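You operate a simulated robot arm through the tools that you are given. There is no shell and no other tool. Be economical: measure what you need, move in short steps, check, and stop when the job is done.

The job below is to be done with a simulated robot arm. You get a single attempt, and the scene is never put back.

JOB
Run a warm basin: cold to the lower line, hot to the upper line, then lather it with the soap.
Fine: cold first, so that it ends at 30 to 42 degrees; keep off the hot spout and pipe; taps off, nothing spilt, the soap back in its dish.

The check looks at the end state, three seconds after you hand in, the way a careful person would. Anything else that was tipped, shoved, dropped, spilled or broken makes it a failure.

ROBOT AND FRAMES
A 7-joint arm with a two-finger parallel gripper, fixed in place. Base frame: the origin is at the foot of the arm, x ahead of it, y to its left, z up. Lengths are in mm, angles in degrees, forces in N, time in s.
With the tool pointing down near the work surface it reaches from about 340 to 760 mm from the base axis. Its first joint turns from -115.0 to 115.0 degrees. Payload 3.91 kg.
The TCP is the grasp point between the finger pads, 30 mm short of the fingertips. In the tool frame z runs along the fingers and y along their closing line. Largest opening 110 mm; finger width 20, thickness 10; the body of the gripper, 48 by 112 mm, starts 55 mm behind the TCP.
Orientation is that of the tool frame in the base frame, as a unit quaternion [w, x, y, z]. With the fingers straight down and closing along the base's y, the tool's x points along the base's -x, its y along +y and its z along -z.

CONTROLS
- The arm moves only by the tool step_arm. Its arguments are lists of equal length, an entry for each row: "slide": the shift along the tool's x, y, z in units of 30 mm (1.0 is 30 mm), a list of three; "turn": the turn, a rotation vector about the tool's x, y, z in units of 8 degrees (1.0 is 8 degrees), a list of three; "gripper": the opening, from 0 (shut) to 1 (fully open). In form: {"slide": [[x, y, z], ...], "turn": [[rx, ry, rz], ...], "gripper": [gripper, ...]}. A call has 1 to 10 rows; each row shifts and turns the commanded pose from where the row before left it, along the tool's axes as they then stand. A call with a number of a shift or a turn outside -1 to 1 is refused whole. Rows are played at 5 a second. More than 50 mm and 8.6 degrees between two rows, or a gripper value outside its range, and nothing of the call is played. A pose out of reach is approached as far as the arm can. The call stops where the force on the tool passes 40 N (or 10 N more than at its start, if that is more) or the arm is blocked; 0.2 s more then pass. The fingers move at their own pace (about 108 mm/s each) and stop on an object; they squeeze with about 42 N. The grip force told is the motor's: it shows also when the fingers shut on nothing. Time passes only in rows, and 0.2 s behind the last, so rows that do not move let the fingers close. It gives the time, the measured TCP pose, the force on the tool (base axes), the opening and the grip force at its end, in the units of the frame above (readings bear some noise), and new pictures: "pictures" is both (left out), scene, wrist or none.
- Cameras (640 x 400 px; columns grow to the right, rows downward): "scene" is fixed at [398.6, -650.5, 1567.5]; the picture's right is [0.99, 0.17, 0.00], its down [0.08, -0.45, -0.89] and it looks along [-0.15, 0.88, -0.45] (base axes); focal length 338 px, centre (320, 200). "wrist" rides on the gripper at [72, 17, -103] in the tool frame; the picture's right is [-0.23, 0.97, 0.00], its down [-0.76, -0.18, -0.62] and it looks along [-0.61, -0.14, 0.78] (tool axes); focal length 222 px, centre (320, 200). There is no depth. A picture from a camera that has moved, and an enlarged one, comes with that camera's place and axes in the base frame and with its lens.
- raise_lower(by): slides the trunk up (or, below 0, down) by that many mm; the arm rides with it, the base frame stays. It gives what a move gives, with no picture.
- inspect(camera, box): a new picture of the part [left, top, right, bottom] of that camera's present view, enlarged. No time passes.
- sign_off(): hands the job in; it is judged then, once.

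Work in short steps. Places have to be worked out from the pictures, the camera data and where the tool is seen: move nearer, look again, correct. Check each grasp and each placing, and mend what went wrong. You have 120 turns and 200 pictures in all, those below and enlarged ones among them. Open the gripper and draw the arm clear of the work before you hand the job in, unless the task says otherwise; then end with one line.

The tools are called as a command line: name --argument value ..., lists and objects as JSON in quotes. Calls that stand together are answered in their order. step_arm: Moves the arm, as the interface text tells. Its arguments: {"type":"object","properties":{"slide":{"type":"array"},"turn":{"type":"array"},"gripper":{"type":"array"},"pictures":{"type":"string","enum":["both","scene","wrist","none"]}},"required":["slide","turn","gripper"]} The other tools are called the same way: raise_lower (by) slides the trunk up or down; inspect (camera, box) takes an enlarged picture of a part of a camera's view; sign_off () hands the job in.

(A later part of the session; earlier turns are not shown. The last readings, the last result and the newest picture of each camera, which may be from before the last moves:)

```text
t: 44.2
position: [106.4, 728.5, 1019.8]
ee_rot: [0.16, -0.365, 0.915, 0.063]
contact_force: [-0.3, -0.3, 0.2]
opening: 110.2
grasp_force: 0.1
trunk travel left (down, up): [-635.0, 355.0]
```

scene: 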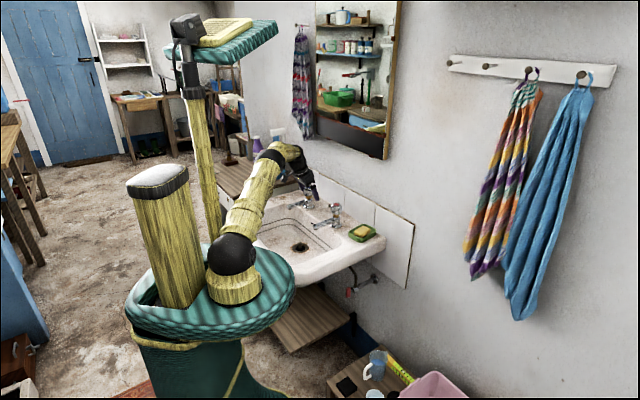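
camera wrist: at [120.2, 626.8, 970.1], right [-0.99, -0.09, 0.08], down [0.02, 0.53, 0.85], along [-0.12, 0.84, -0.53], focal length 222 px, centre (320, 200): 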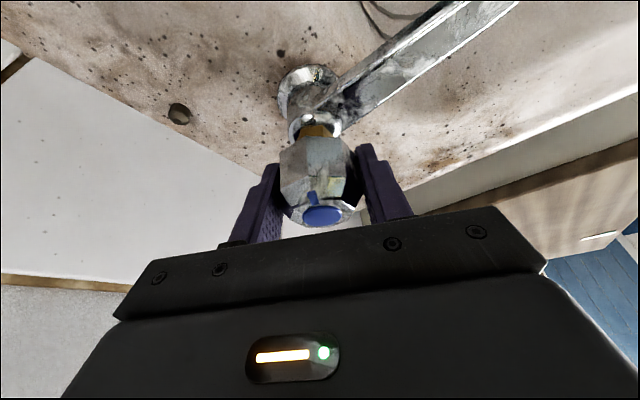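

Hot knob estimate is (258,579). I'll slide along the wall about 213 mm, then untilt.

step_arm --slide '[[0, -0.89, 0], [0, -0.89, 0], [0, -0.89, 0], [0, -0.89, 0], [0, -0.89, 0], [0, -0.89, 0], [0, -0.89, 0], [0, -0.89, 0]]' --turn '[[0, 0, 0], [0, 0, 0], [0, 0, 0], [0, 0, 0], [0, 0, 0], [0, 0, 0], [0, 0, 0], [0, 0, 0]]' --gripper '[1, 1, 1, 1, 1, 1, 1, 1]' --pictures "none"

step_arm --slide '[[0, 0, 0], [0, 0, 0], [0, 0, 0], [0, 0, 0.8]]' --turn '[[0, 0.833, 0], [0, 0.833, 0], [0, 0.833, 0], [0, 0, 0]]' --gripper '[1, 1, 1, 1]'

```text
t: 46.0
position: [254.3, 572.6, 1019.7]
ee_rot: [0.161, -0.365, 0.915, 0.064]
contact_force: [0.5, 0.3, 0.1]
opening: 109.9
grasp_force: 0.0
trunk travel left (down, up): [-635.0, 355.0]
```

```text
t: 47.0
position: [252.6, 574.1, 995.4]
ee_rot: [-0.001, -0.371, 0.929, -0.001]
contact_force: [-0.1, 0.0, -0.6]
opening: 110.2
grasp_force: 0.0
trunk travel left (down, up): [-635.0, 355.0]
camera wrist: at [189.4, 537.0, 1098.0], right [-0.51, 0.86, 0.0], down [0.68, 0.4, 0.62], along [0.54, 0.31, -0.78], focal length 222 px, centre (320, 200)
```

scene: 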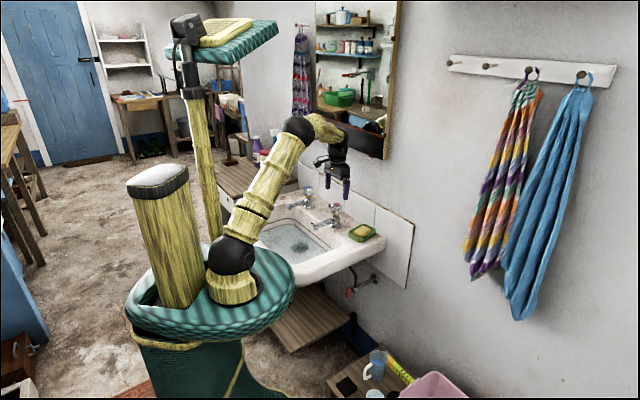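
wrist: 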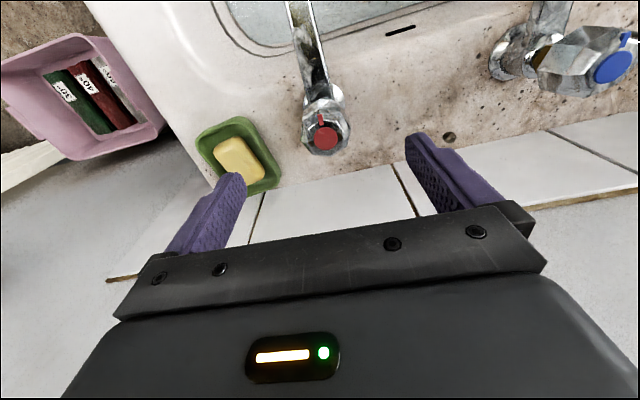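

Red knob at about (255,580). I'll descend partway and verify alignment.

step_arm --slide '[[-0.1, 0.04, 0.85], [-0.1, 0.04, 0.85]]' --turn '[[0, 0, 0], [0, 0, 0]]' --gripper '[1, 1]' --pictures "wrist"

inspect --camera "scene" --box '[300, 160, 380, 220]'

```text
t: 47.6
position: [257.5, 580.7, 943.3]
ee_rot: [0.0, -0.37, 0.929, 0.0]
contact_force: [-0.4, -0.4, 0.3]
opening: 110.0
grasp_force: 0.1
trunk travel left (down, up): [-635.0, 355.0]
camera wrist: at [192.7, 543.6, 1046.3], right [-0.51, 0.86, 0.0], down [0.67, 0.4, 0.62], along [0.54, 0.31, -0.78], focal length 222 px, centre (320, 200)
```

wrist: 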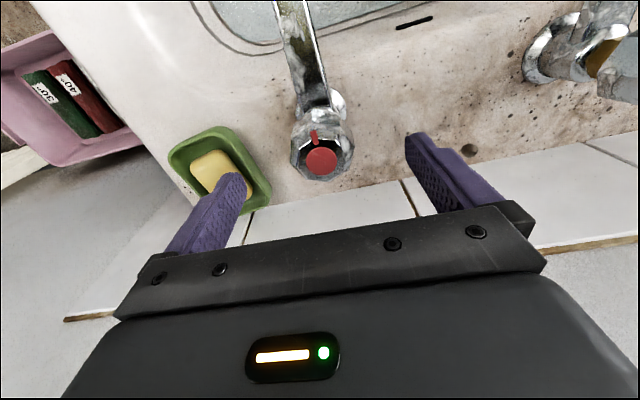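

```text
6.67 times, centred on (340, 190) of scene
camera zoom: at [398.6, -650.5, 1567.5], right [0.99, 0.17, 0.0], down [0.08, -0.45, -0.89], along [-0.15, 0.88, -0.45], focal length 2254 px, centre (187, 267)
```

zoom: 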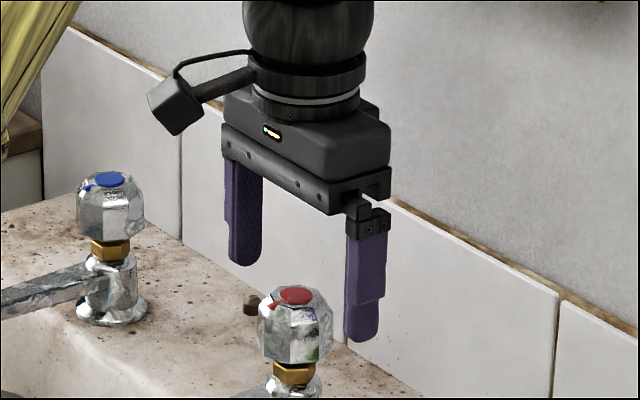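

Aligned. I'll descend to z≈904 so the fingertips stay above the spout, then grip.

step_arm --slide '[[0.05, 0, 0.65], [0, 0, 0.65], [0, 0, 0], [0, 0, 0], [0, 0, 0]]' --turn '[[0, 0, 0], [0, 0, 0], [0, 0, 0], [0, 0, 0], [0, 0, 0]]' --gripper '[1, 1, 0.2, 0.2, 0.2]' --pictures "wrist"

inspect --camera "scene" --box '[300, 160, 380, 220]'

```text
t: 48.8
position: [253.9, 581.0, 904.9]
ee_rot: [0.001, -0.371, 0.928, 0.0]
contact_force: [1.2, 3.6, 1.0]
opening: 47.6
grasp_force: 44.4
trunk travel left (down, up): [-635.0, 355.0]
camera wrist: at [189.9, 542.9, 1007.5], right [-0.51, 0.86, 0.0], down [0.67, 0.4, 0.62], along [0.54, 0.32, -0.78], focal length 222 px, centre (320, 200)
```

wrist: 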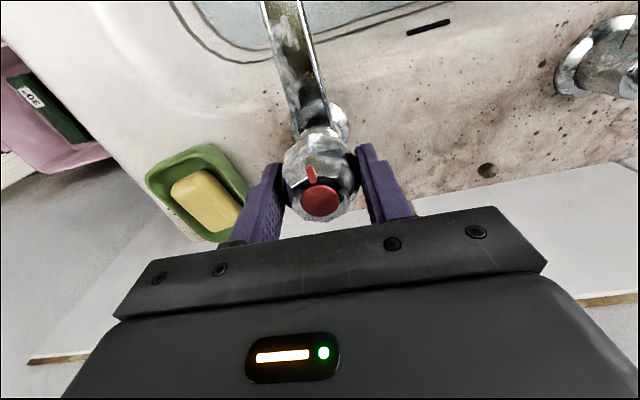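

```text
6.67 times, centred on (340, 190) of scene
camera zoom: at [398.6, -650.5, 1567.5], right [0.99, 0.17, 0.0], down [0.08, -0.45, -0.89], along [-0.15, 0.88, -0.45], focal length 2254 px, centre (187, 267)
```

zoom: 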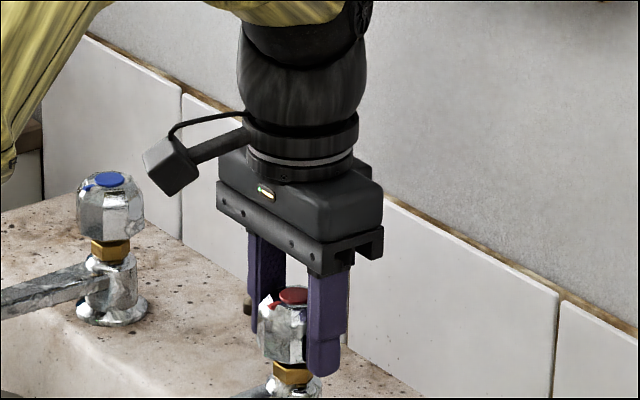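

Gripped at 47.6 mm. I'll turn 60° counter-clockwise as with the cold tap.

step_arm --slide '[[0, 0, 0], [0, 0, 0], [0, 0, 0], [0, 0, 0], [0, 0, 0], [0, 0, 0], [0, 0, 0], [0, 0, 0]]' --turn '[[0, 0, -1], [0, 0, -1], [0, 0, -1], [0, 0, -1], [0, 0, -1], [0, 0, -1], [0, 0, -1], [0, 0, -1]]' --gripper '[0.2, 0.2, 0.2, 0.2, 0.2, 0.2, 0.2, 0.2]' --pictures "none"

inspect --camera "scene" --box '[270, 170, 366, 260]'

```text
t: 50.6
position: [254.6, 579.0, 905.5]
ee_rot: [-0.001, 0.808, -0.59, 0.0]
contact_force: [-2.9, 4.3, 0.5]
opening: 47.6
grasp_force: 45.0
trunk travel left (down, up): [-635.0, 355.0]
```

```text
4.44 times, centred on (318, 215) of scene
camera zoom: at [398.6, -650.5, 1567.5], right [0.99, 0.17, 0.0], down [0.08, -0.45, -0.89], along [-0.15, 0.88, -0.45], focal length 1502 px, centre (329, 133)
```

zoom: 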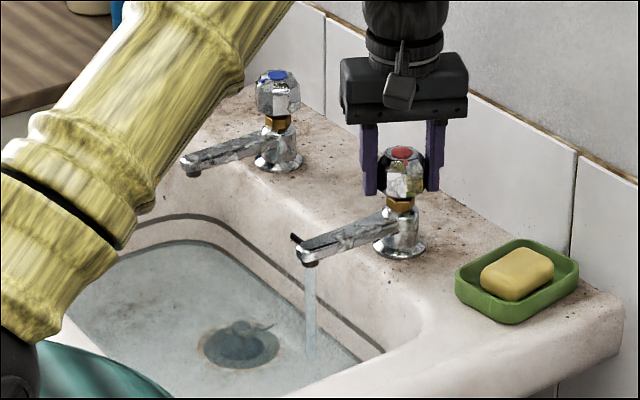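

Hot water is running. The line spacing suggests about 18 s, so I'll wait about 9 s and then check.

step_arm --slide '[[0, 0, 0], [0, 0, 0], [0, 0, 0], [0, 0, 0], [0, 0, 0], [0, 0, 0], [0, 0, 0], [0, 0, 0], [0, 0, 0], [0, 0, 0]]' --turn '[[0, 0, 0], [0, 0, 0], [0, 0, 0], [0, 0, 0], [0, 0, 0], [0, 0, 0], [0, 0, 0], [0, 0, 0], [0, 0, 0], [0, 0, 0]]' --gripper '[0.2, 0.2, 0.2, 0.2, 0.2, 0.2, 0.2, 0.2, 0.2, 0.2]' --pictures "none"

step_arm --slide '[[0, 0, 0], [0, 0, 0], [0, 0, 0], [0, 0, 0], [0, 0, 0], [0, 0, 0], [0, 0, 0], [0, 0, 0], [0, 0, 0], [0, 0, 0]]' --turn '[[0, 0, 0], [0, 0, 0], [0, 0, 0], [0, 0, 0], [0, 0, 0], [0, 0, 0], [0, 0, 0], [0, 0, 0], [0, 0, 0], [0, 0, 0]]' --gripper '[0.2, 0.2, 0.2, 0.2, 0.2, 0.2, 0.2, 0.2, 0.2, 0.2]' --pictures "none"

step_arm --slide '[[0, 0, 0], [0, 0, 0], [0, 0, 0], [0, 0, 0], [0, 0, 0], [0, 0, 0], [0, 0, 0], [0, 0, 0], [0, 0, 0], [0, 0, 0]]' --turn '[[0, 0, 0], [0, 0, 0], [0, 0, 0], [0, 0, 0], [0, 0, 0], [0, 0, 0], [0, 0, 0], [0, 0, 0], [0, 0, 0], [0, 0, 0]]' --gripper '[0.2, 0.2, 0.2, 0.2, 0.2, 0.2, 0.2, 0.2, 0.2, 0.2]' --pictures "none"

inspect --camera "scene" --box '[295, 200, 355, 245]'

```text
t: 52.8
position: [254.5, 580.4, 905.4]
ee_rot: [0.0, 0.807, -0.591, 0.0]
contact_force: [-2.2, 4.5, -0.1]
opening: 47.5
grasp_force: 44.5
trunk travel left (down, up): [-635.0, 355.0]
```

```text
t: 55.0
position: [254.5, 580.3, 904.6]
ee_rot: [0.0, 0.807, -0.59, 0.0]
contact_force: [-2.8, 0.7, -1.1]
opening: 47.3
grasp_force: 44.8
trunk travel left (down, up): [-635.0, 355.0]
```

```text
t: 57.2
position: [254.8, 580.8, 904.9]
ee_rot: [0.0, 0.808, -0.59, 0.001]
contact_force: [-1.6, -0.9, -4.8]
opening: 47.4
grasp_force: 45.1
trunk travel left (down, up): [-635.0, 355.0]
```

```text
8.89 times, centred on (325, 222) of scene
camera zoom: at [398.6, -650.5, 1567.5], right [0.99, 0.17, 0.0], down [0.08, -0.45, -0.89], along [-0.15, 0.88, -0.45], focal length 3005 px, centre (276, 0)
```

zoom: 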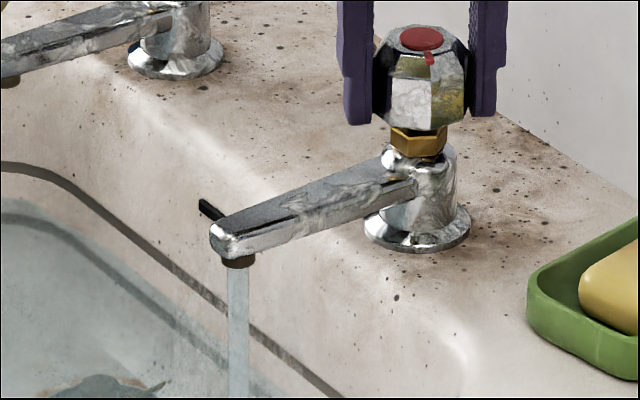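

The level is halfway between the lines after about 7 s. I'll wait 4.4 s more and check.

step_arm --slide '[[0, 0, 0], [0, 0, 0], [0, 0, 0], [0, 0, 0], [0, 0, 0], [0, 0, 0], [0, 0, 0], [0, 0, 0], [0, 0, 0], [0, 0, 0]]' --turn '[[0, 0, 0], [0, 0, 0], [0, 0, 0], [0, 0, 0], [0, 0, 0], [0, 0, 0], [0, 0, 0], [0, 0, 0], [0, 0, 0], [0, 0, 0]]' --gripper '[0.2, 0.2, 0.2, 0.2, 0.2, 0.2, 0.2, 0.2, 0.2, 0.2]' --pictures "none"

step_arm --slide '[[0, 0, 0], [0, 0, 0], [0, 0, 0], [0, 0, 0], [0, 0, 0], [0, 0, 0], [0, 0, 0], [0, 0, 0]]' --turn '[[0, 0, 0], [0, 0, 0], [0, 0, 0], [0, 0, 0], [0, 0, 0], [0, 0, 0], [0, 0, 0], [0, 0, 0]]' --gripper '[0.2, 0.2, 0.2, 0.2, 0.2, 0.2, 0.2, 0.2]' --pictures "none"

inspect --camera "scene" --box '[285, 205, 333, 241]'

```text
t: 59.4
position: [254.4, 580.2, 905.0]
ee_rot: [0.0, 0.807, -0.591, 0.0]
contact_force: [-2.0, -0.9, -5.7]
opening: 47.4
grasp_force: 44.7
trunk travel left (down, up): [-635.0, 355.0]
```

```text
t: 61.2
position: [254.5, 579.9, 905.2]
ee_rot: [0.0, 0.807, -0.591, 0.001]
contact_force: [-3.3, -1.5, -6.6]
opening: 47.6
grasp_force: 44.5
trunk travel left (down, up): [-635.0, 355.0]
```

```text
11.11 times, centred on (309, 223) of scene
camera zoom: at [398.6, -650.5, 1567.5], right [0.99, 0.17, 0.0], down [0.08, -0.45, -0.89], along [-0.15, 0.88, -0.45], focal length 3756 px, centre (442, -56)
```

zoom: 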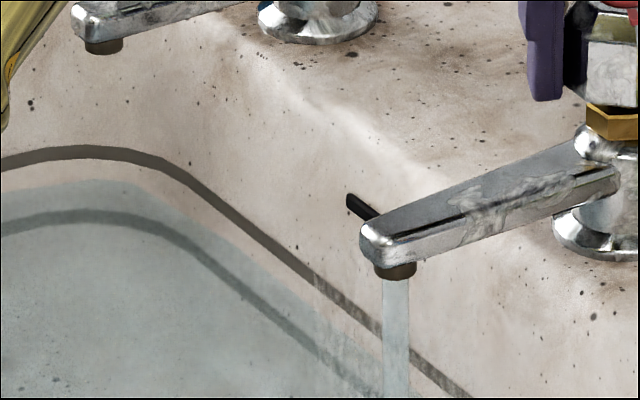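

It's 58% of the way up between the lines, so about 8 s remain. I'll wait 5.4 s and check.

step_arm --slide '[[0, 0, 0], [0, 0, 0], [0, 0, 0], [0, 0, 0], [0, 0, 0], [0, 0, 0], [0, 0, 0], [0, 0, 0], [0, 0, 0], [0, 0, 0]]' --turn '[[0, 0, 0], [0, 0, 0], [0, 0, 0], [0, 0, 0], [0, 0, 0], [0, 0, 0], [0, 0, 0], [0, 0, 0], [0, 0, 0], [0, 0, 0]]' --gripper '[0.2, 0.2, 0.2, 0.2, 0.2, 0.2, 0.2, 0.2, 0.2, 0.2]' --pictures "none"

step_arm --slide '[[0, 0, 0], [0, 0, 0], [0, 0, 0], [0, 0, 0], [0, 0, 0], [0, 0, 0], [0, 0, 0], [0, 0, 0], [0, 0, 0], [0, 0, 0]]' --turn '[[0, 0, 0], [0, 0, 0], [0, 0, 0], [0, 0, 0], [0, 0, 0], [0, 0, 0], [0, 0, 0], [0, 0, 0], [0, 0, 0], [0, 0, 0]]' --gripper '[0.2, 0.2, 0.2, 0.2, 0.2, 0.2, 0.2, 0.2, 0.2, 0.2]' --pictures "none"

inspect --camera "scene" --box '[285, 205, 333, 241]'

```text
t: 63.4
position: [254.2, 580.2, 905.5]
ee_rot: [-0.001, 0.807, -0.591, 0.0]
contact_force: [-3.6, -1.5, -5.9]
opening: 47.5
grasp_force: 44.8
trunk travel left (down, up): [-635.0, 355.0]
```

```text
t: 65.6
position: [254.2, 579.5, 904.8]
ee_rot: [0.001, 0.806, -0.591, 0.001]
contact_force: [-3.9, -2.0, -6.5]
opening: 47.3
grasp_force: 45.1
trunk travel left (down, up): [-635.0, 355.0]
```

```text
11.11 times, centred on (309, 223) of scene
camera zoom: at [398.6, -650.5, 1567.5], right [0.99, 0.17, 0.0], down [0.08, -0.45, -0.89], along [-0.15, 0.88, -0.45], focal length 3756 px, centre (442, -56)
```

zoom: 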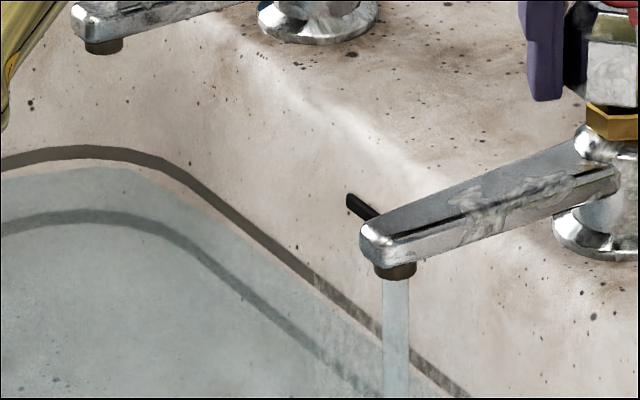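

Edge at 168, target about 153, rising about 2.8 px/s. I'll wait 3.6 s, then close straight away.

step_arm --slide '[[0, 0, 0], [0, 0, 0], [0, 0, 0], [0, 0, 0], [0, 0, 0], [0, 0, 0], [0, 0, 0], [0, 0, 0]]' --turn '[[0, 0, 0], [0, 0, 0], [0, 0, 0], [0, 0, 0], [0, 0, 0], [0, 0, 0], [0, 0, 0], [0, 0, 0]]' --gripper '[0.2, 0.2, 0.2, 0.2, 0.2, 0.2, 0.2, 0.2]' --pictures "none"

step_arm --slide '[[0, 0, 0], [0, 0, 0], [0, 0, 0], [0, 0, 0], [0, 0, 0], [0, 0, 0], [0, 0, 0], [0, 0, 0]]' --turn '[[0, 0, 0], [0, 0, 0], [0, 0, 0], [0, 0, 0], [0, 0, 0], [0, 0, 0], [0, 0, 0], [0, 0, 0]]' --gripper '[0.2, 0.2, 0.2, 0.2, 0.2, 0.2, 0.2, 0.2]' --pictures "none"

step_arm --slide '[[0, 0, 0], [0, 0, 0], [0, 0, 0], [0, 0, 0], [0, 0, 0], [0, 0, 0], [0, 0, 0], [0, 0, 0]]' --turn '[[0, 0, 1], [0, 0, 1], [0, 0, 1], [0, 0, 1], [0, 0, 1], [0, 0, 1], [0, 0, 1], [0, 0, 1]]' --gripper '[0.2, 0.2, 0.2, 0.2, 0.2, 0.2, 0.2, 0.2]' --pictures "wrist"

inspect --camera "scene" --box '[285, 205, 333, 241]'

```text
t: 67.4
position: [254.7, 579.5, 904.9]
ee_rot: [0.0, 0.807, -0.591, -0.001]
contact_force: [-4.0, -2.8, -5.7]
opening: 47.4
grasp_force: 45.4
trunk travel left (down, up): [-635.0, 355.0]
```

```text
t: 69.2
position: [253.9, 580.7, 905.7]
ee_rot: [0.001, 0.807, -0.591, 0.0]
contact_force: [-4.4, -2.7, -7.1]
opening: 47.5
grasp_force: 45.3
trunk travel left (down, up): [-635.0, 355.0]
```

```text
t: 71.0
position: [254.2, 579.6, 905.1]
ee_rot: [0.001, -0.371, 0.929, 0.001]
contact_force: [-4.8, 0.7, 0.0]
opening: 47.5
grasp_force: 45.6
trunk travel left (down, up): [-635.0, 355.0]
camera wrist: at [189.9, 543.0, 1007.6], right [-0.5, 0.86, 0.0], down [0.68, 0.39, 0.62], along [0.54, 0.32, -0.78], focal length 222 px, centre (320, 200)
```

wrist: 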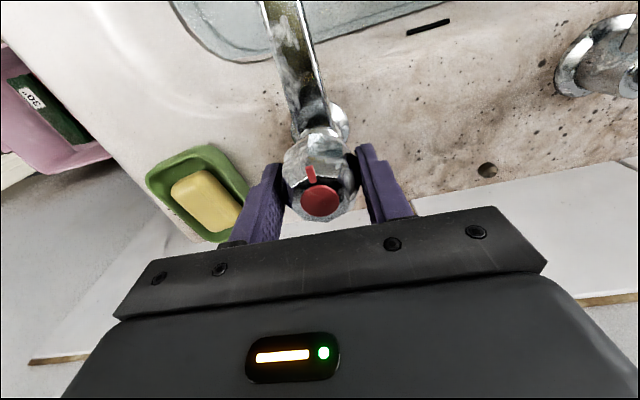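

```text
11.11 times, centred on (309, 223) of scene
camera zoom: at [398.6, -650.5, 1567.5], right [0.99, 0.17, 0.0], down [0.08, -0.45, -0.89], along [-0.15, 0.88, -0.45], focal length 3756 px, centre (442, -56)
```

zoom: 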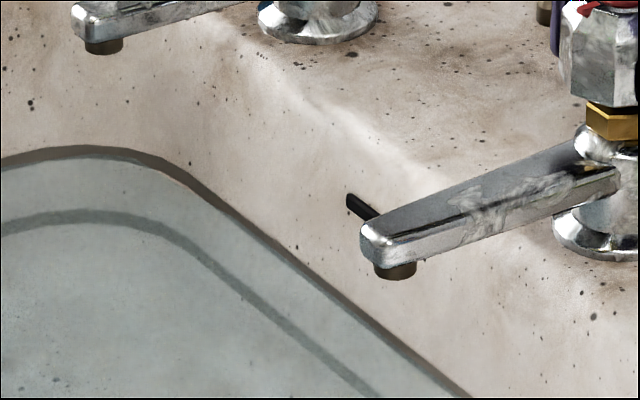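

Hot is off and the level is on the upper line. I'll release, rise, and move over the soap at about (362,518).

step_arm --slide '[[0, 0, 0], [0, 0, 0], [0, 0, -1], [0, 0, -1], [0, 0, -1], [-0.29, -0.99, 0], [-0.29, -0.99, 0], [-0.29, -0.99, 0], [-0.29, -0.99, 0]]' --turn '[[0, 0, 0], [0, 0, 0], [0, 0, 0], [0, 0, 0], [0, 0, 0], [0, 0, 0], [0, 0, 0], [0, 0, 0], [0, 0, 0]]' --gripper '[1, 1, 1, 1, 1, 1, 1, 1, 1]' --pictures "wrist"

inspect --camera "scene" --box '[270, 160, 390, 250]'

```text
t: 73.0
position: [363.4, 517.3, 996.1]
ee_rot: [0.0, -0.371, 0.929, 0.0]
contact_force: [-0.9, -0.2, 0.1]
opening: 109.8
grasp_force: 0.1
trunk travel left (down, up): [-635.0, 355.0]
camera wrist: at [298.3, 480.1, 1098.5], right [-0.51, 0.86, 0.0], down [0.67, 0.4, 0.62], along [0.54, 0.32, -0.78], focal length 222 px, centre (320, 200)
```

wrist: 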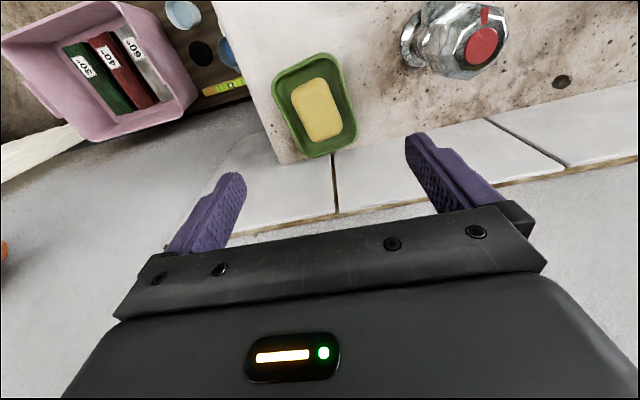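

```text
4.44 times, centred on (330, 205) of scene
camera zoom: at [398.6, -650.5, 1567.5], right [0.99, 0.17, 0.0], down [0.08, -0.45, -0.89], along [-0.15, 0.88, -0.45], focal length 1502 px, centre (276, 178)
```

zoom: 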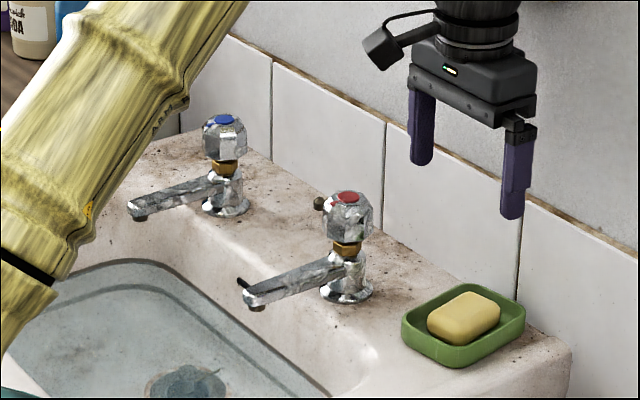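

The soap is right below at about (365,516), its long side along the wall normal and about 40 mm wide. I'll rotate 5° to align and go down to z≈898 with a smaller opening to judge heights.

step_arm --slide '[[0, 0, 0.8], [0, 0, 0.8], [0, 0, 0.8], [0, 0, 0.8]]' --turn '[[0, 0, -0.6], [0, 0, 0], [0, 0, 0], [0, 0, 0]]' --gripper '[0.56, 0.56, 0.56, 0.56]' --pictures "wrist"

inspect --camera "scene" --box '[340, 200, 396, 242]'

inspect --camera "wrist" --box '[230, 70, 420, 230]'

```text
t: 74.0
position: [361.8, 517.9, 897.9]
ee_rot: [0.0, -0.41, 0.912, 0.0]
contact_force: [-0.7, 0.1, -0.6]
opening: 61.9
grasp_force: 0.0
trunk travel left (down, up): [-635.0, 355.0]
camera wrist: at [301.1, 475.8, 1000.6], right [-0.58, 0.82, 0.0], down [0.64, 0.45, 0.62], along [0.51, 0.36, -0.78], focal length 222 px, centre (320, 200)
```

wrist: 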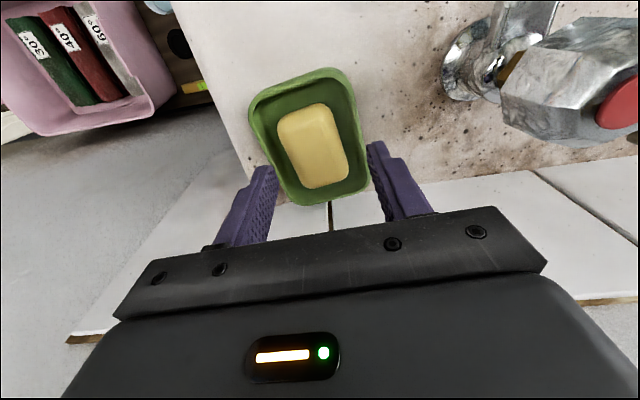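

```text
9.52 times, centred on (368, 221) of scene
camera zoom: at [398.6, -650.5, 1567.5], right [0.99, 0.17, 0.0], down [0.08, -0.45, -0.89], along [-0.15, 0.88, -0.45], focal length 3219 px, centre (-137, 0)
```

zoom: 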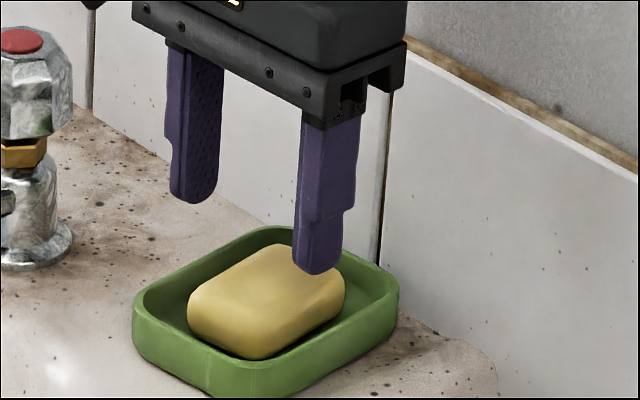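

```text
2.50 times, centred on (325, 150) of wrist
camera zoom: at [301.1, 475.8, 1000.6], right [-0.58, 0.82, 0.0], down [0.64, 0.45, 0.62], along [0.51, 0.36, -0.78], focal length 555 px, centre (308, 325)
```

zoom: 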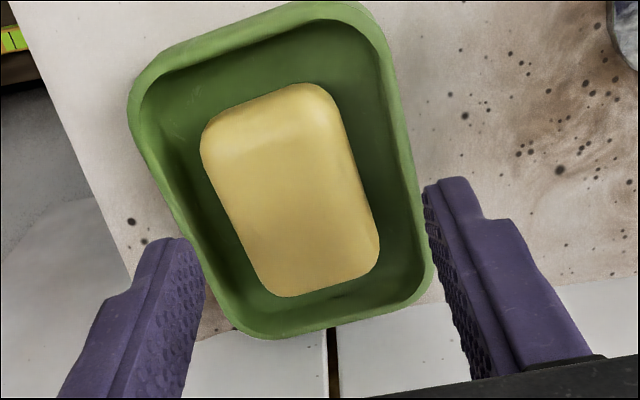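

The soap is aligned within 2° and offset about 3 mm. I'll correct that, narrow the opening to about 48 mm so the fingers fit between the soap and the dish wall, and go down to tips ≈857 to look.

step_arm --slide '[[-0.03, -0.1, 0], [0, 0, 0.36]]' --turn '[[0, 0, -0.1], [0, 0, 0]]' --gripper '[0.44, 0.44]' --pictures "wrist"

inspect --camera "scene" --box '[340, 200, 396, 242]'

inspect --camera "wrist" --box '[230, 70, 420, 230]'

```text
t: 74.6
position: [365.9, 516.1, 887.6]
ee_rot: [0.0, -0.417, 0.909, 0.001]
contact_force: [0.1, -0.3, -0.4]
opening: 48.3
grasp_force: 0.0
trunk travel left (down, up): [-635.0, 355.0]
camera wrist: at [304.8, 473.3, 990.4], right [-0.59, 0.81, 0.0], down [0.63, 0.46, 0.62], along [0.5, 0.37, -0.78], focal length 222 px, centre (320, 200)
```

wrist: 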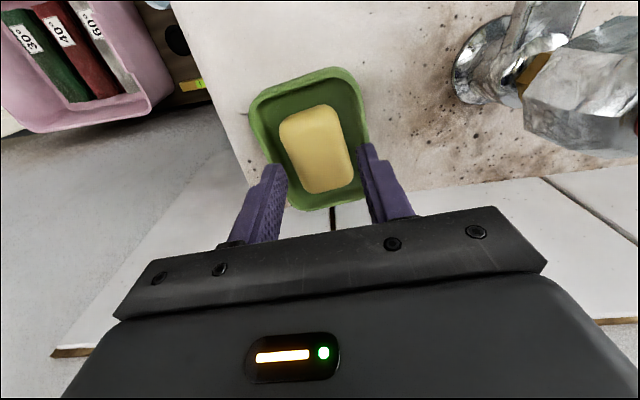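

```text
9.52 times, centred on (368, 221) of scene
camera zoom: at [398.6, -650.5, 1567.5], right [0.99, 0.17, 0.0], down [0.08, -0.45, -0.89], along [-0.15, 0.88, -0.45], focal length 3219 px, centre (-137, 0)
```

zoom: 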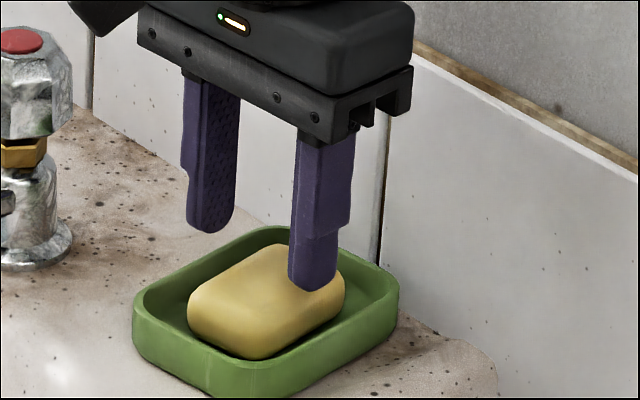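

```text
2.50 times, centred on (325, 150) of wrist
camera zoom: at [304.8, 473.3, 990.4], right [-0.59, 0.81, 0.0], down [0.63, 0.46, 0.62], along [0.5, 0.37, -0.78], focal length 555 px, centre (308, 325)
```

zoom: 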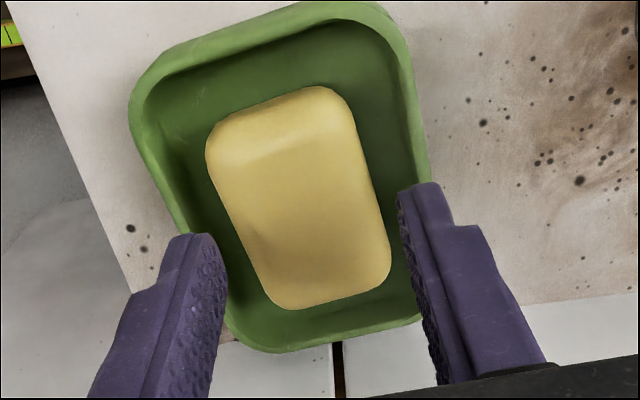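

The geometry looks right. I'll descend 14 mm, monitoring the force.

step_arm --slide '[[0, 0, 0.24], [0, 0, 0.24]]' --turn '[[0, 0, 0], [0, 0, 0]]' --gripper '[0.44, 0.44]' --pictures "none"

inspect --camera "scene" --box '[340, 200, 396, 242]'

inspect --camera "wrist" --box '[230, 70, 420, 230]'

```text
t: 75.2
position: [365.5, 516.9, 876.7]
ee_rot: [0.003, -0.415, 0.91, 0.001]
contact_force: [-1.0, -2.3, 16.5]
opening: 48.7
grasp_force: 0.4
trunk travel left (down, up): [-635.0, 355.0]
```

```text
9.52 times, centred on (368, 221) of scene
camera zoom: at [398.6, -650.5, 1567.5], right [0.99, 0.17, 0.0], down [0.08, -0.45, -0.89], along [-0.15, 0.88, -0.45], focal length 3219 px, centre (-137, 0)
```

zoom: 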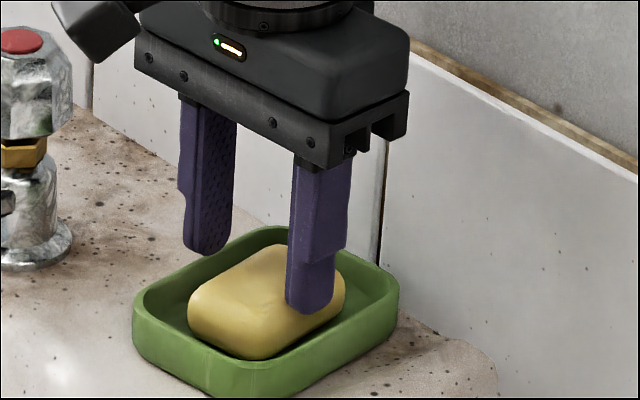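

```text
2.50 times, centred on (325, 150) of wrist
camera zoom: at [303.8, 472.9, 978.9], right [-0.59, 0.81, 0.0], down [0.63, 0.46, 0.63], along [0.51, 0.37, -0.78], focal length 555 px, centre (308, 325)
```

zoom: 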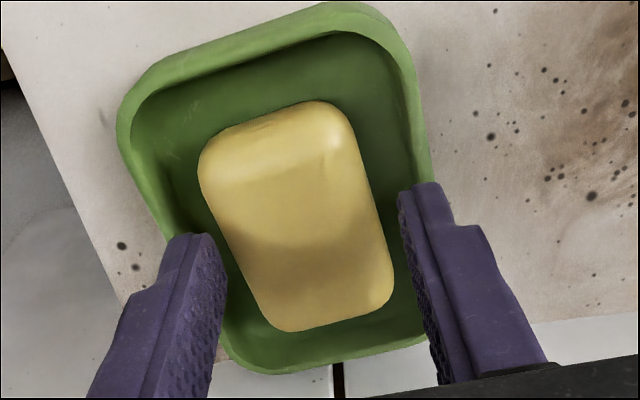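

A force of 16 N shows the fingers are touching the dish rim; 48 mm is too wide an opening. I'll lift 5 mm and narrow to about 43 mm.

step_arm --slide '[[0, 0, -0.3], [0, 0, 0]]' --turn '[[0, 0, 0], [0, 0, 0]]' --gripper '[0.44, 0.39]' --pictures "none"

inspect --camera "wrist" --box '[230, 70, 420, 230]'

```text
t: 75.8
position: [364.2, 516.1, 883.1]
ee_rot: [-0.001, -0.416, 0.909, 0.0]
contact_force: [0.9, 0.5, -0.8]
opening: 42.8
grasp_force: 0.0
trunk travel left (down, up): [-635.0, 355.0]
```

```text
2.50 times, centred on (325, 150) of wrist
camera zoom: at [304.5, 473.5, 984.4], right [-0.59, 0.81, 0.0], down [0.63, 0.46, 0.62], along [0.5, 0.37, -0.78], focal length 555 px, centre (308, 325)
```

zoom: 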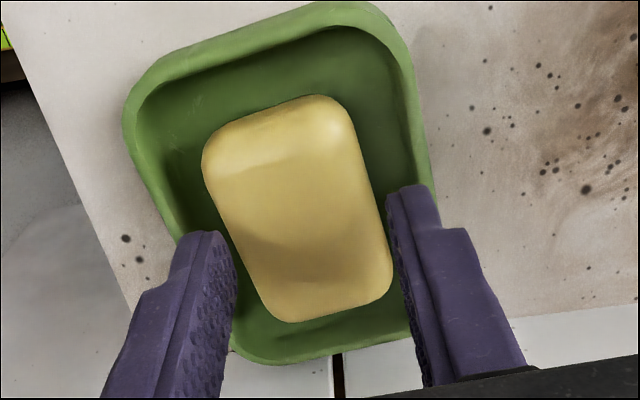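

The opening now fits the soap closely. I'll descend in small steps to about 872.

step_arm --slide '[[0, 0, 0.19], [0, 0, 0.19]]' --turn '[[0, 0, 0], [0, 0, 0]]' --gripper '[0.39, 0.39]' --pictures "none"

inspect --camera "wrist" --box '[230, 70, 420, 230]'

```text
t: 76.4
position: [364.9, 516.0, 876.8]
ee_rot: [0.005, -0.416, 0.91, 0.002]
contact_force: [-0.3, -1.9, 34.1]
opening: 43.3
grasp_force: 0.2
trunk travel left (down, up): [-635.0, 355.0]
```

```text
2.50 times, centred on (325, 150) of wrist
camera zoom: at [304.1, 472.2, 978.2], right [-0.59, 0.81, 0.0], down [0.63, 0.45, 0.63], along [0.51, 0.37, -0.78], focal length 555 px, centre (308, 325)
```

zoom: 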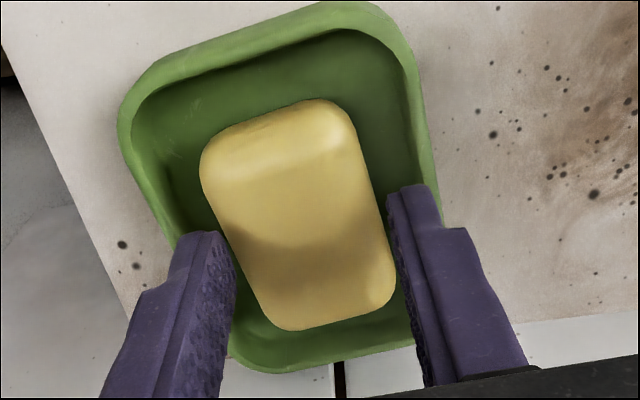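

The rim blocks the fingers at tip height 846.7, but the soap stands about 7–8 mm above that. I'll lift 2 mm and close gently on the upper part.

step_arm --slide '[[0, 0, -0.25], [0, 0, 0], [0, 0, 0], [0, 0, 0]]' --turn '[[0, 0, 0], [0, 0, 0], [0, 0, 0], [0, 0, 0]]' --gripper '[0.39, 0.3, 0.3, 0.3]' --pictures "none"

inspect --camera "scene" --box '[340, 200, 396, 242]'

```text
t: 77.4
position: [364.3, 515.3, 877.4]
ee_rot: [0.0, -0.416, 0.909, 0.0]
contact_force: [-1.4, -0.7, 1.0]
opening: 33.2
grasp_force: 0.3
trunk travel left (down, up): [-635.0, 355.0]
```

```text
9.52 times, centred on (368, 221) of scene
camera zoom: at [398.6, -650.5, 1567.5], right [0.99, 0.17, 0.0], down [0.08, -0.45, -0.89], along [-0.15, 0.88, -0.45], focal length 3219 px, centre (-137, 0)
```

zoom: 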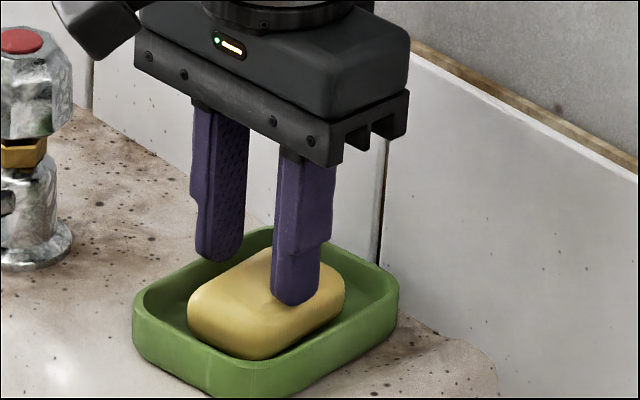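

The fingers closed to 33 mm with no grip, so they are above the soap. I'll look at where they are.

inspect --camera "wrist" --box '[230, 70, 420, 230]'

step_arm --slide '[[0, 0, 0.1], [0, 0, 0.1]]' --turn '[[0, 0, 0], [0, 0, 0]]' --gripper '[0.3, 0.3]' --pictures "none"

```text
2.50 times, centred on (325, 150) of wrist
camera zoom: at [304.0, 472.8, 980.1], right [-0.59, 0.81, 0.0], down [0.63, 0.46, 0.62], along [0.5, 0.37, -0.78], focal length 555 px, centre (308, 325)
```

zoom: 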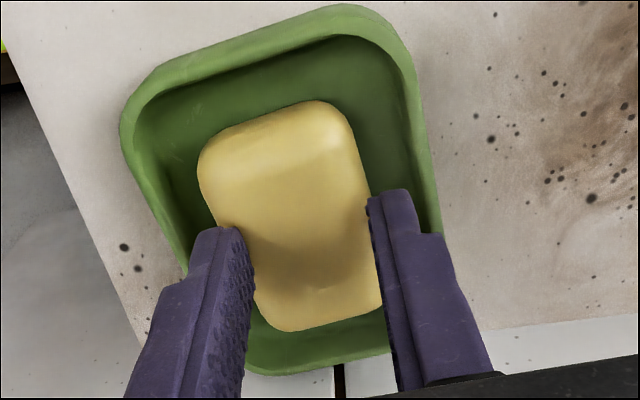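

```text
t: 78.0
position: [364.3, 515.1, 877.0]
ee_rot: [0.003, -0.416, 0.909, 0.002]
contact_force: [-0.1, 1.4, 26.0]
opening: 33.0
grasp_force: 0.0
trunk travel left (down, up): [-635.0, 355.0]
```

The soap is flush with the rim and the short-side gap is too tight. Along its long axis the gap is about 15 mm per side, so I'll rise, rotate 90°, and look, keeping about 17 mm clear of the wall.

step_arm --slide '[[0, 0, -1], [0, 0, -1], [0, 0, -0.6], [0, 0, 0], [0, 0, 0], [0, 0, 0], [0, 0, 0], [0, 0, 0], [0, 0, 0]]' --turn '[[0, 0, 0], [0, 0, 0], [0, 0, 0.94], [0, 0, 0.94], [0, 0, 0.94], [0, 0, 0.94], [0, 0, 0.94], [0, 0, 0.94], [0, 0, 0.94]]' --gripper '[0.4, 0.5, 0.57, 0.57, 0.57, 0.57, 0.57, 0.57, 0.57]' --pictures "none"

step_arm --slide '[[0, 0, 0], [0, 0, 0], [0, 0, 0], [0, 0, 0], [0, 0, 0]]' --turn '[[0, 0, 0.94], [0, 0, 0.94], [0, 0, 0.94], [0, 0, 0.94], [0, 0, 0.92]]' --gripper '[0.57, 0.57, 0.57, 0.57, 0.57]'

inspect --camera "wrist" --box '[230, 50, 420, 210]'

inspect --camera "scene" --box '[320, 160, 420, 240]'

```text
t: 80.0
position: [366.1, 515.7, 950.5]
ee_rot: [0.0, 0.031, 1.0, 0.001]
contact_force: [0.2, -0.2, 0.0]
opening: 62.6
grasp_force: 0.1
trunk travel left (down, up): [-635.0, 355.0]
```

```text
t: 81.2
position: [364.5, 515.1, 949.9]
ee_rot: [0.0, 0.351, 0.936, 0.0]
contact_force: [0.1, 0.1, -0.4]
opening: 62.8
grasp_force: 0.1
trunk travel left (down, up): [-635.0, 355.0]
camera wrist: at [320.2, 577.3, 1053.2], right [0.81, 0.58, 0.0], down [0.46, -0.63, 0.62], along [0.36, -0.51, -0.78], focal length 222 px, centre (320, 200)
```

scene: 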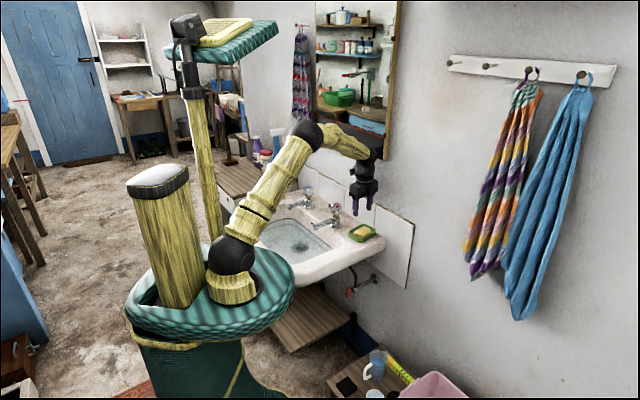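
wrist: 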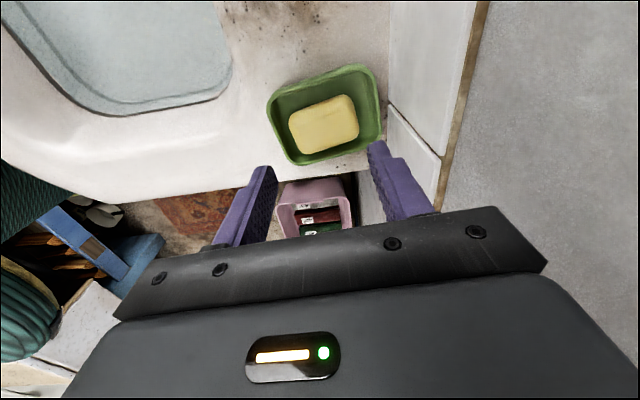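

```text
2.50 times, centred on (325, 130) of wrist
camera zoom: at [320.2, 577.3, 1053.2], right [0.81, 0.58, 0.0], down [0.46, -0.63, 0.62], along [0.36, -0.51, -0.78], focal length 555 px, centre (308, 375)
```

zoom: 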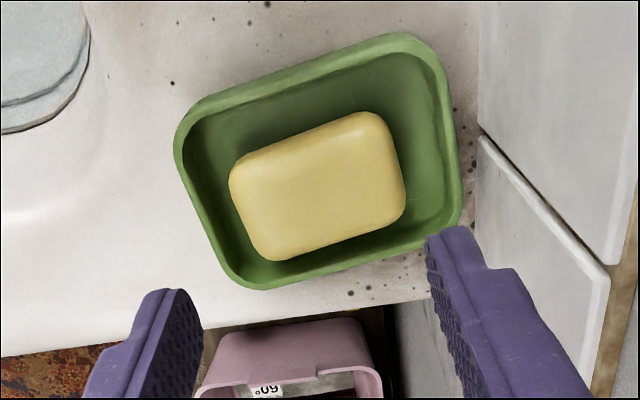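

```text
5.00 times, centred on (370, 200) of scene
camera zoom: at [398.6, -650.5, 1567.5], right [0.99, 0.17, 0.0], down [0.08, -0.45, -0.89], along [-0.15, 0.88, -0.45], focal length 1690 px, centre (70, 200)
```

zoom: 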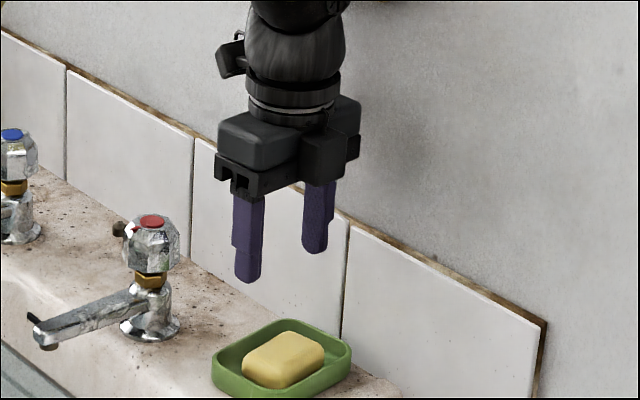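

I can see the soap and dish clearly; my yaw is about 5° off and the centre about 2.5 mm off. I'll correct both, set the opening to about 60 mm and descend to 884 to check.

step_arm --slide '[[0.03, 0.09, 0], [0, 0, 0.75], [0, 0, 0.75], [0, 0, 0.7]]' --turn '[[0, 0, -0.6], [0, 0, 0], [0, 0, 0], [0, 0, 0]]' --gripper '[0.545, 0.545, 0.545, 0.545]' --pictures "none"

inspect --camera "wrist" --box '[230, 70, 420, 230]'

inspect --camera "scene" --box '[340, 200, 396, 242]'

```text
t: 82.2
position: [365.1, 518.9, 883.6]
ee_rot: [0.001, 0.309, 0.951, 0.0]
contact_force: [0.0, 0.3, 0.9]
opening: 59.8
grasp_force: 0.2
trunk travel left (down, up): [-635.0, 355.0]
```

```text
2.50 times, centred on (325, 150) of wrist
camera zoom: at [316.3, 575.5, 986.7], right [0.76, 0.65, 0.0], down [0.51, -0.59, 0.62], along [0.41, -0.47, -0.78], focal length 555 px, centre (308, 325)
```

zoom: 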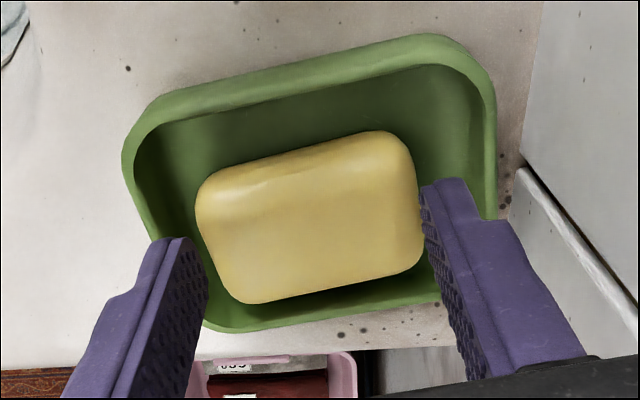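

```text
9.52 times, centred on (368, 221) of scene
camera zoom: at [398.6, -650.5, 1567.5], right [0.99, 0.17, 0.0], down [0.08, -0.45, -0.89], along [-0.15, 0.88, -0.45], focal length 3219 px, centre (-137, 0)
```

zoom: 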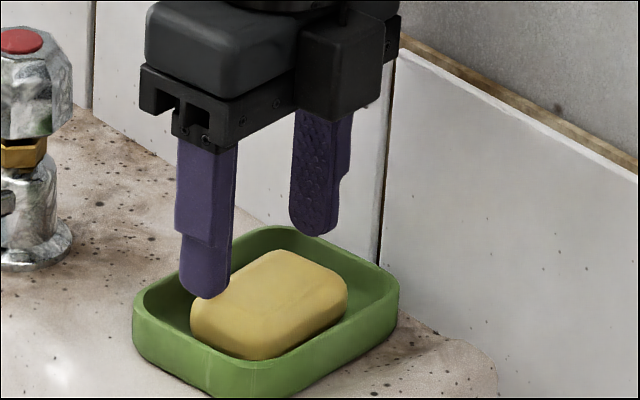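

The soap is centred between the fingers. I'll widen to about 62 mm and descend in small steps through the rim level.

step_arm --slide '[[0, 0, 0], [0, 0, 0.2], [0, 0, 0.15], [0, 0, 0.1]]' --turn '[[0, 0, 0], [0, 0, 0], [0, 0, 0], [0, 0, 0]]' --gripper '[0.565, 0.565, 0.565, 0.565]' --pictures "none"

inspect --camera "wrist" --box '[230, 70, 420, 230]'

```text
t: 83.2
position: [366.1, 518.8, 876.5]
ee_rot: [0.002, 0.311, 0.951, 0.005]
contact_force: [2.1, -0.6, 31.9]
opening: 62.2
grasp_force: 0.3
trunk travel left (down, up): [-635.0, 355.0]
```

```text
2.50 times, centred on (325, 150) of wrist
camera zoom: at [316.8, 575.1, 979.5], right [0.76, 0.65, 0.01], down [0.51, -0.6, 0.62], along [0.41, -0.47, -0.78], focal length 555 px, centre (308, 325)
```

zoom: 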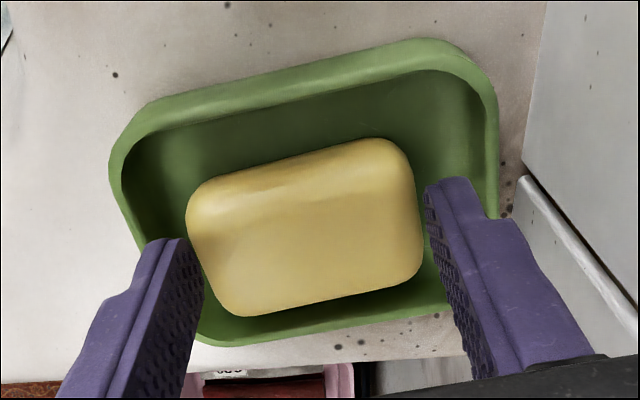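

All contacts came at the same tip height (846.8), so it was probably the soap's top edge and not the rim; comparing views puts the rim lower. I'll lift, open to about 78 mm, and descend toward tip height 841.

step_arm --slide '[[0, 0, -0.45], [0, 0, 0], [0, 0, 0.2], [0, 0, 0.2], [0, 0, 0]]' --turn '[[0, 0, 0], [0, 0, 0], [0, 0, 0], [0, 0, 0], [0, 0, 0]]' --gripper '[0.565, 0.71, 0.71, 0.71, 0.71]' --pictures "none"

inspect --camera "scene" --box '[340, 200, 396, 242]'

```text
t: 84.4
position: [366.1, 519.5, 874.3]
ee_rot: [-0.001, 0.311, 0.95, 0.0]
contact_force: [0.2, -0.2, 0.4]
opening: 77.7
grasp_force: 0.0
trunk travel left (down, up): [-635.0, 355.0]
```

```text
9.52 times, centred on (368, 221) of scene
camera zoom: at [398.6, -650.5, 1567.5], right [0.99, 0.17, 0.0], down [0.08, -0.45, -0.89], along [-0.15, 0.88, -0.45], focal length 3219 px, centre (-137, 0)
```

zoom: 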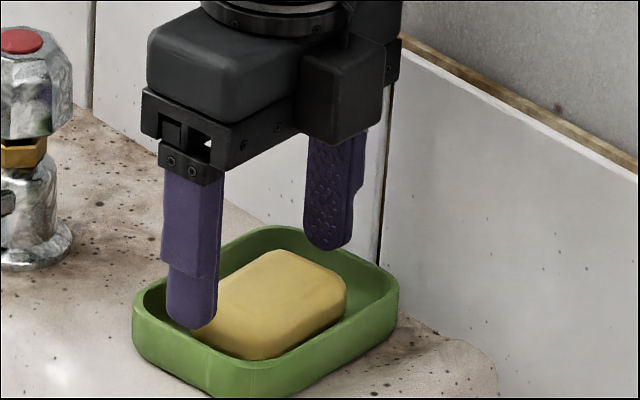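

No contact at tip 844 with the wider opening, so it was the soap. I'll go 5 mm deeper and close.

step_arm --slide '[[0, 0, 0.17], [0, 0, 0]]' --turn '[[0, 0, 0], [0, 0, 0]]' --gripper '[0.71, 0.71]' --pictures "none"

step_arm --slide '[[0, 0, 0], [0, 0, 0], [0, 0, 0]]' --turn '[[0, 0, 0], [0, 0, 0], [0, 0, 0]]' --gripper '[0.45, 0.45, 0.45]' --pictures "none"

inspect --camera "scene" --box '[340, 200, 396, 242]'

```text
t: 85.0
position: [365.8, 518.6, 869.5]
ee_rot: [0.0, 0.31, 0.951, 0.001]
contact_force: [0.2, -0.6, 8.5]
opening: 78.1
grasp_force: 0.0
trunk travel left (down, up): [-635.0, 355.0]
```

```text
t: 85.8
position: [366.5, 517.5, 869.5]
ee_rot: [0.0, 0.31, 0.951, 0.0]
contact_force: [-1.0, -2.5, 11.9]
opening: 65.2
grasp_force: 41.9
trunk travel left (down, up): [-635.0, 355.0]
```

```text
9.52 times, centred on (368, 221) of scene
camera zoom: at [398.6, -650.5, 1567.5], right [0.99, 0.17, 0.0], down [0.08, -0.45, -0.89], along [-0.15, 0.88, -0.45], focal length 3219 px, centre (-137, 0)
```

zoom: 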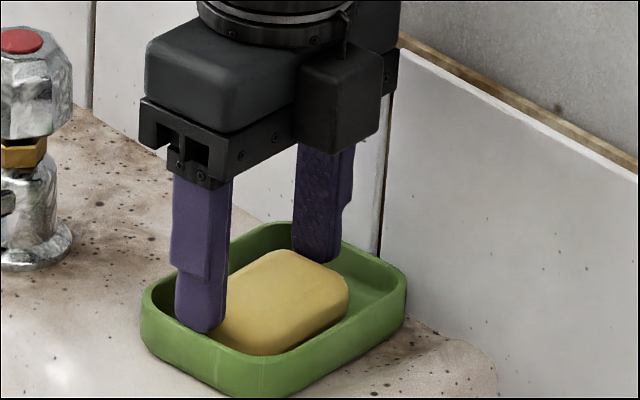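

The soap is gripped at 65 mm (41.9 N). The dish slid about 4 mm when a finger brushed its rim. I'll lift 24 mm slowly and check that only the soap comes up.

step_arm --slide '[[0, 0, -0.2], [0, 0, -0.3], [0, 0, -0.3]]' --turn '[[0, 0, 0], [0, 0, 0], [0, 0, 0]]' --gripper '[0.45, 0.45, 0.45]' --pictures "none"

inspect --camera "scene" --box '[340, 200, 396, 242]'

```text
t: 86.6
position: [367.3, 518.4, 891.6]
ee_rot: [0.0, 0.31, 0.951, 0.0]
contact_force: [-0.3, 0.0, -0.6]
opening: 65.1
grasp_force: 42.4
trunk travel left (down, up): [-635.0, 355.0]
```

```text
9.52 times, centred on (368, 221) of scene
camera zoom: at [398.6, -650.5, 1567.5], right [0.99, 0.17, 0.0], down [0.08, -0.45, -0.89], along [-0.15, 0.88, -0.45], focal length 3219 px, centre (-137, 0)
```

zoom: 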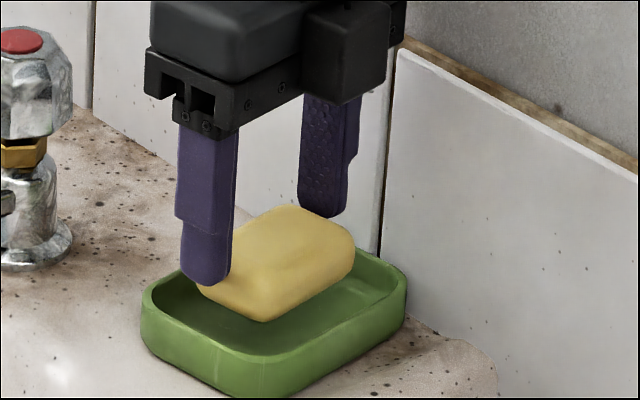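

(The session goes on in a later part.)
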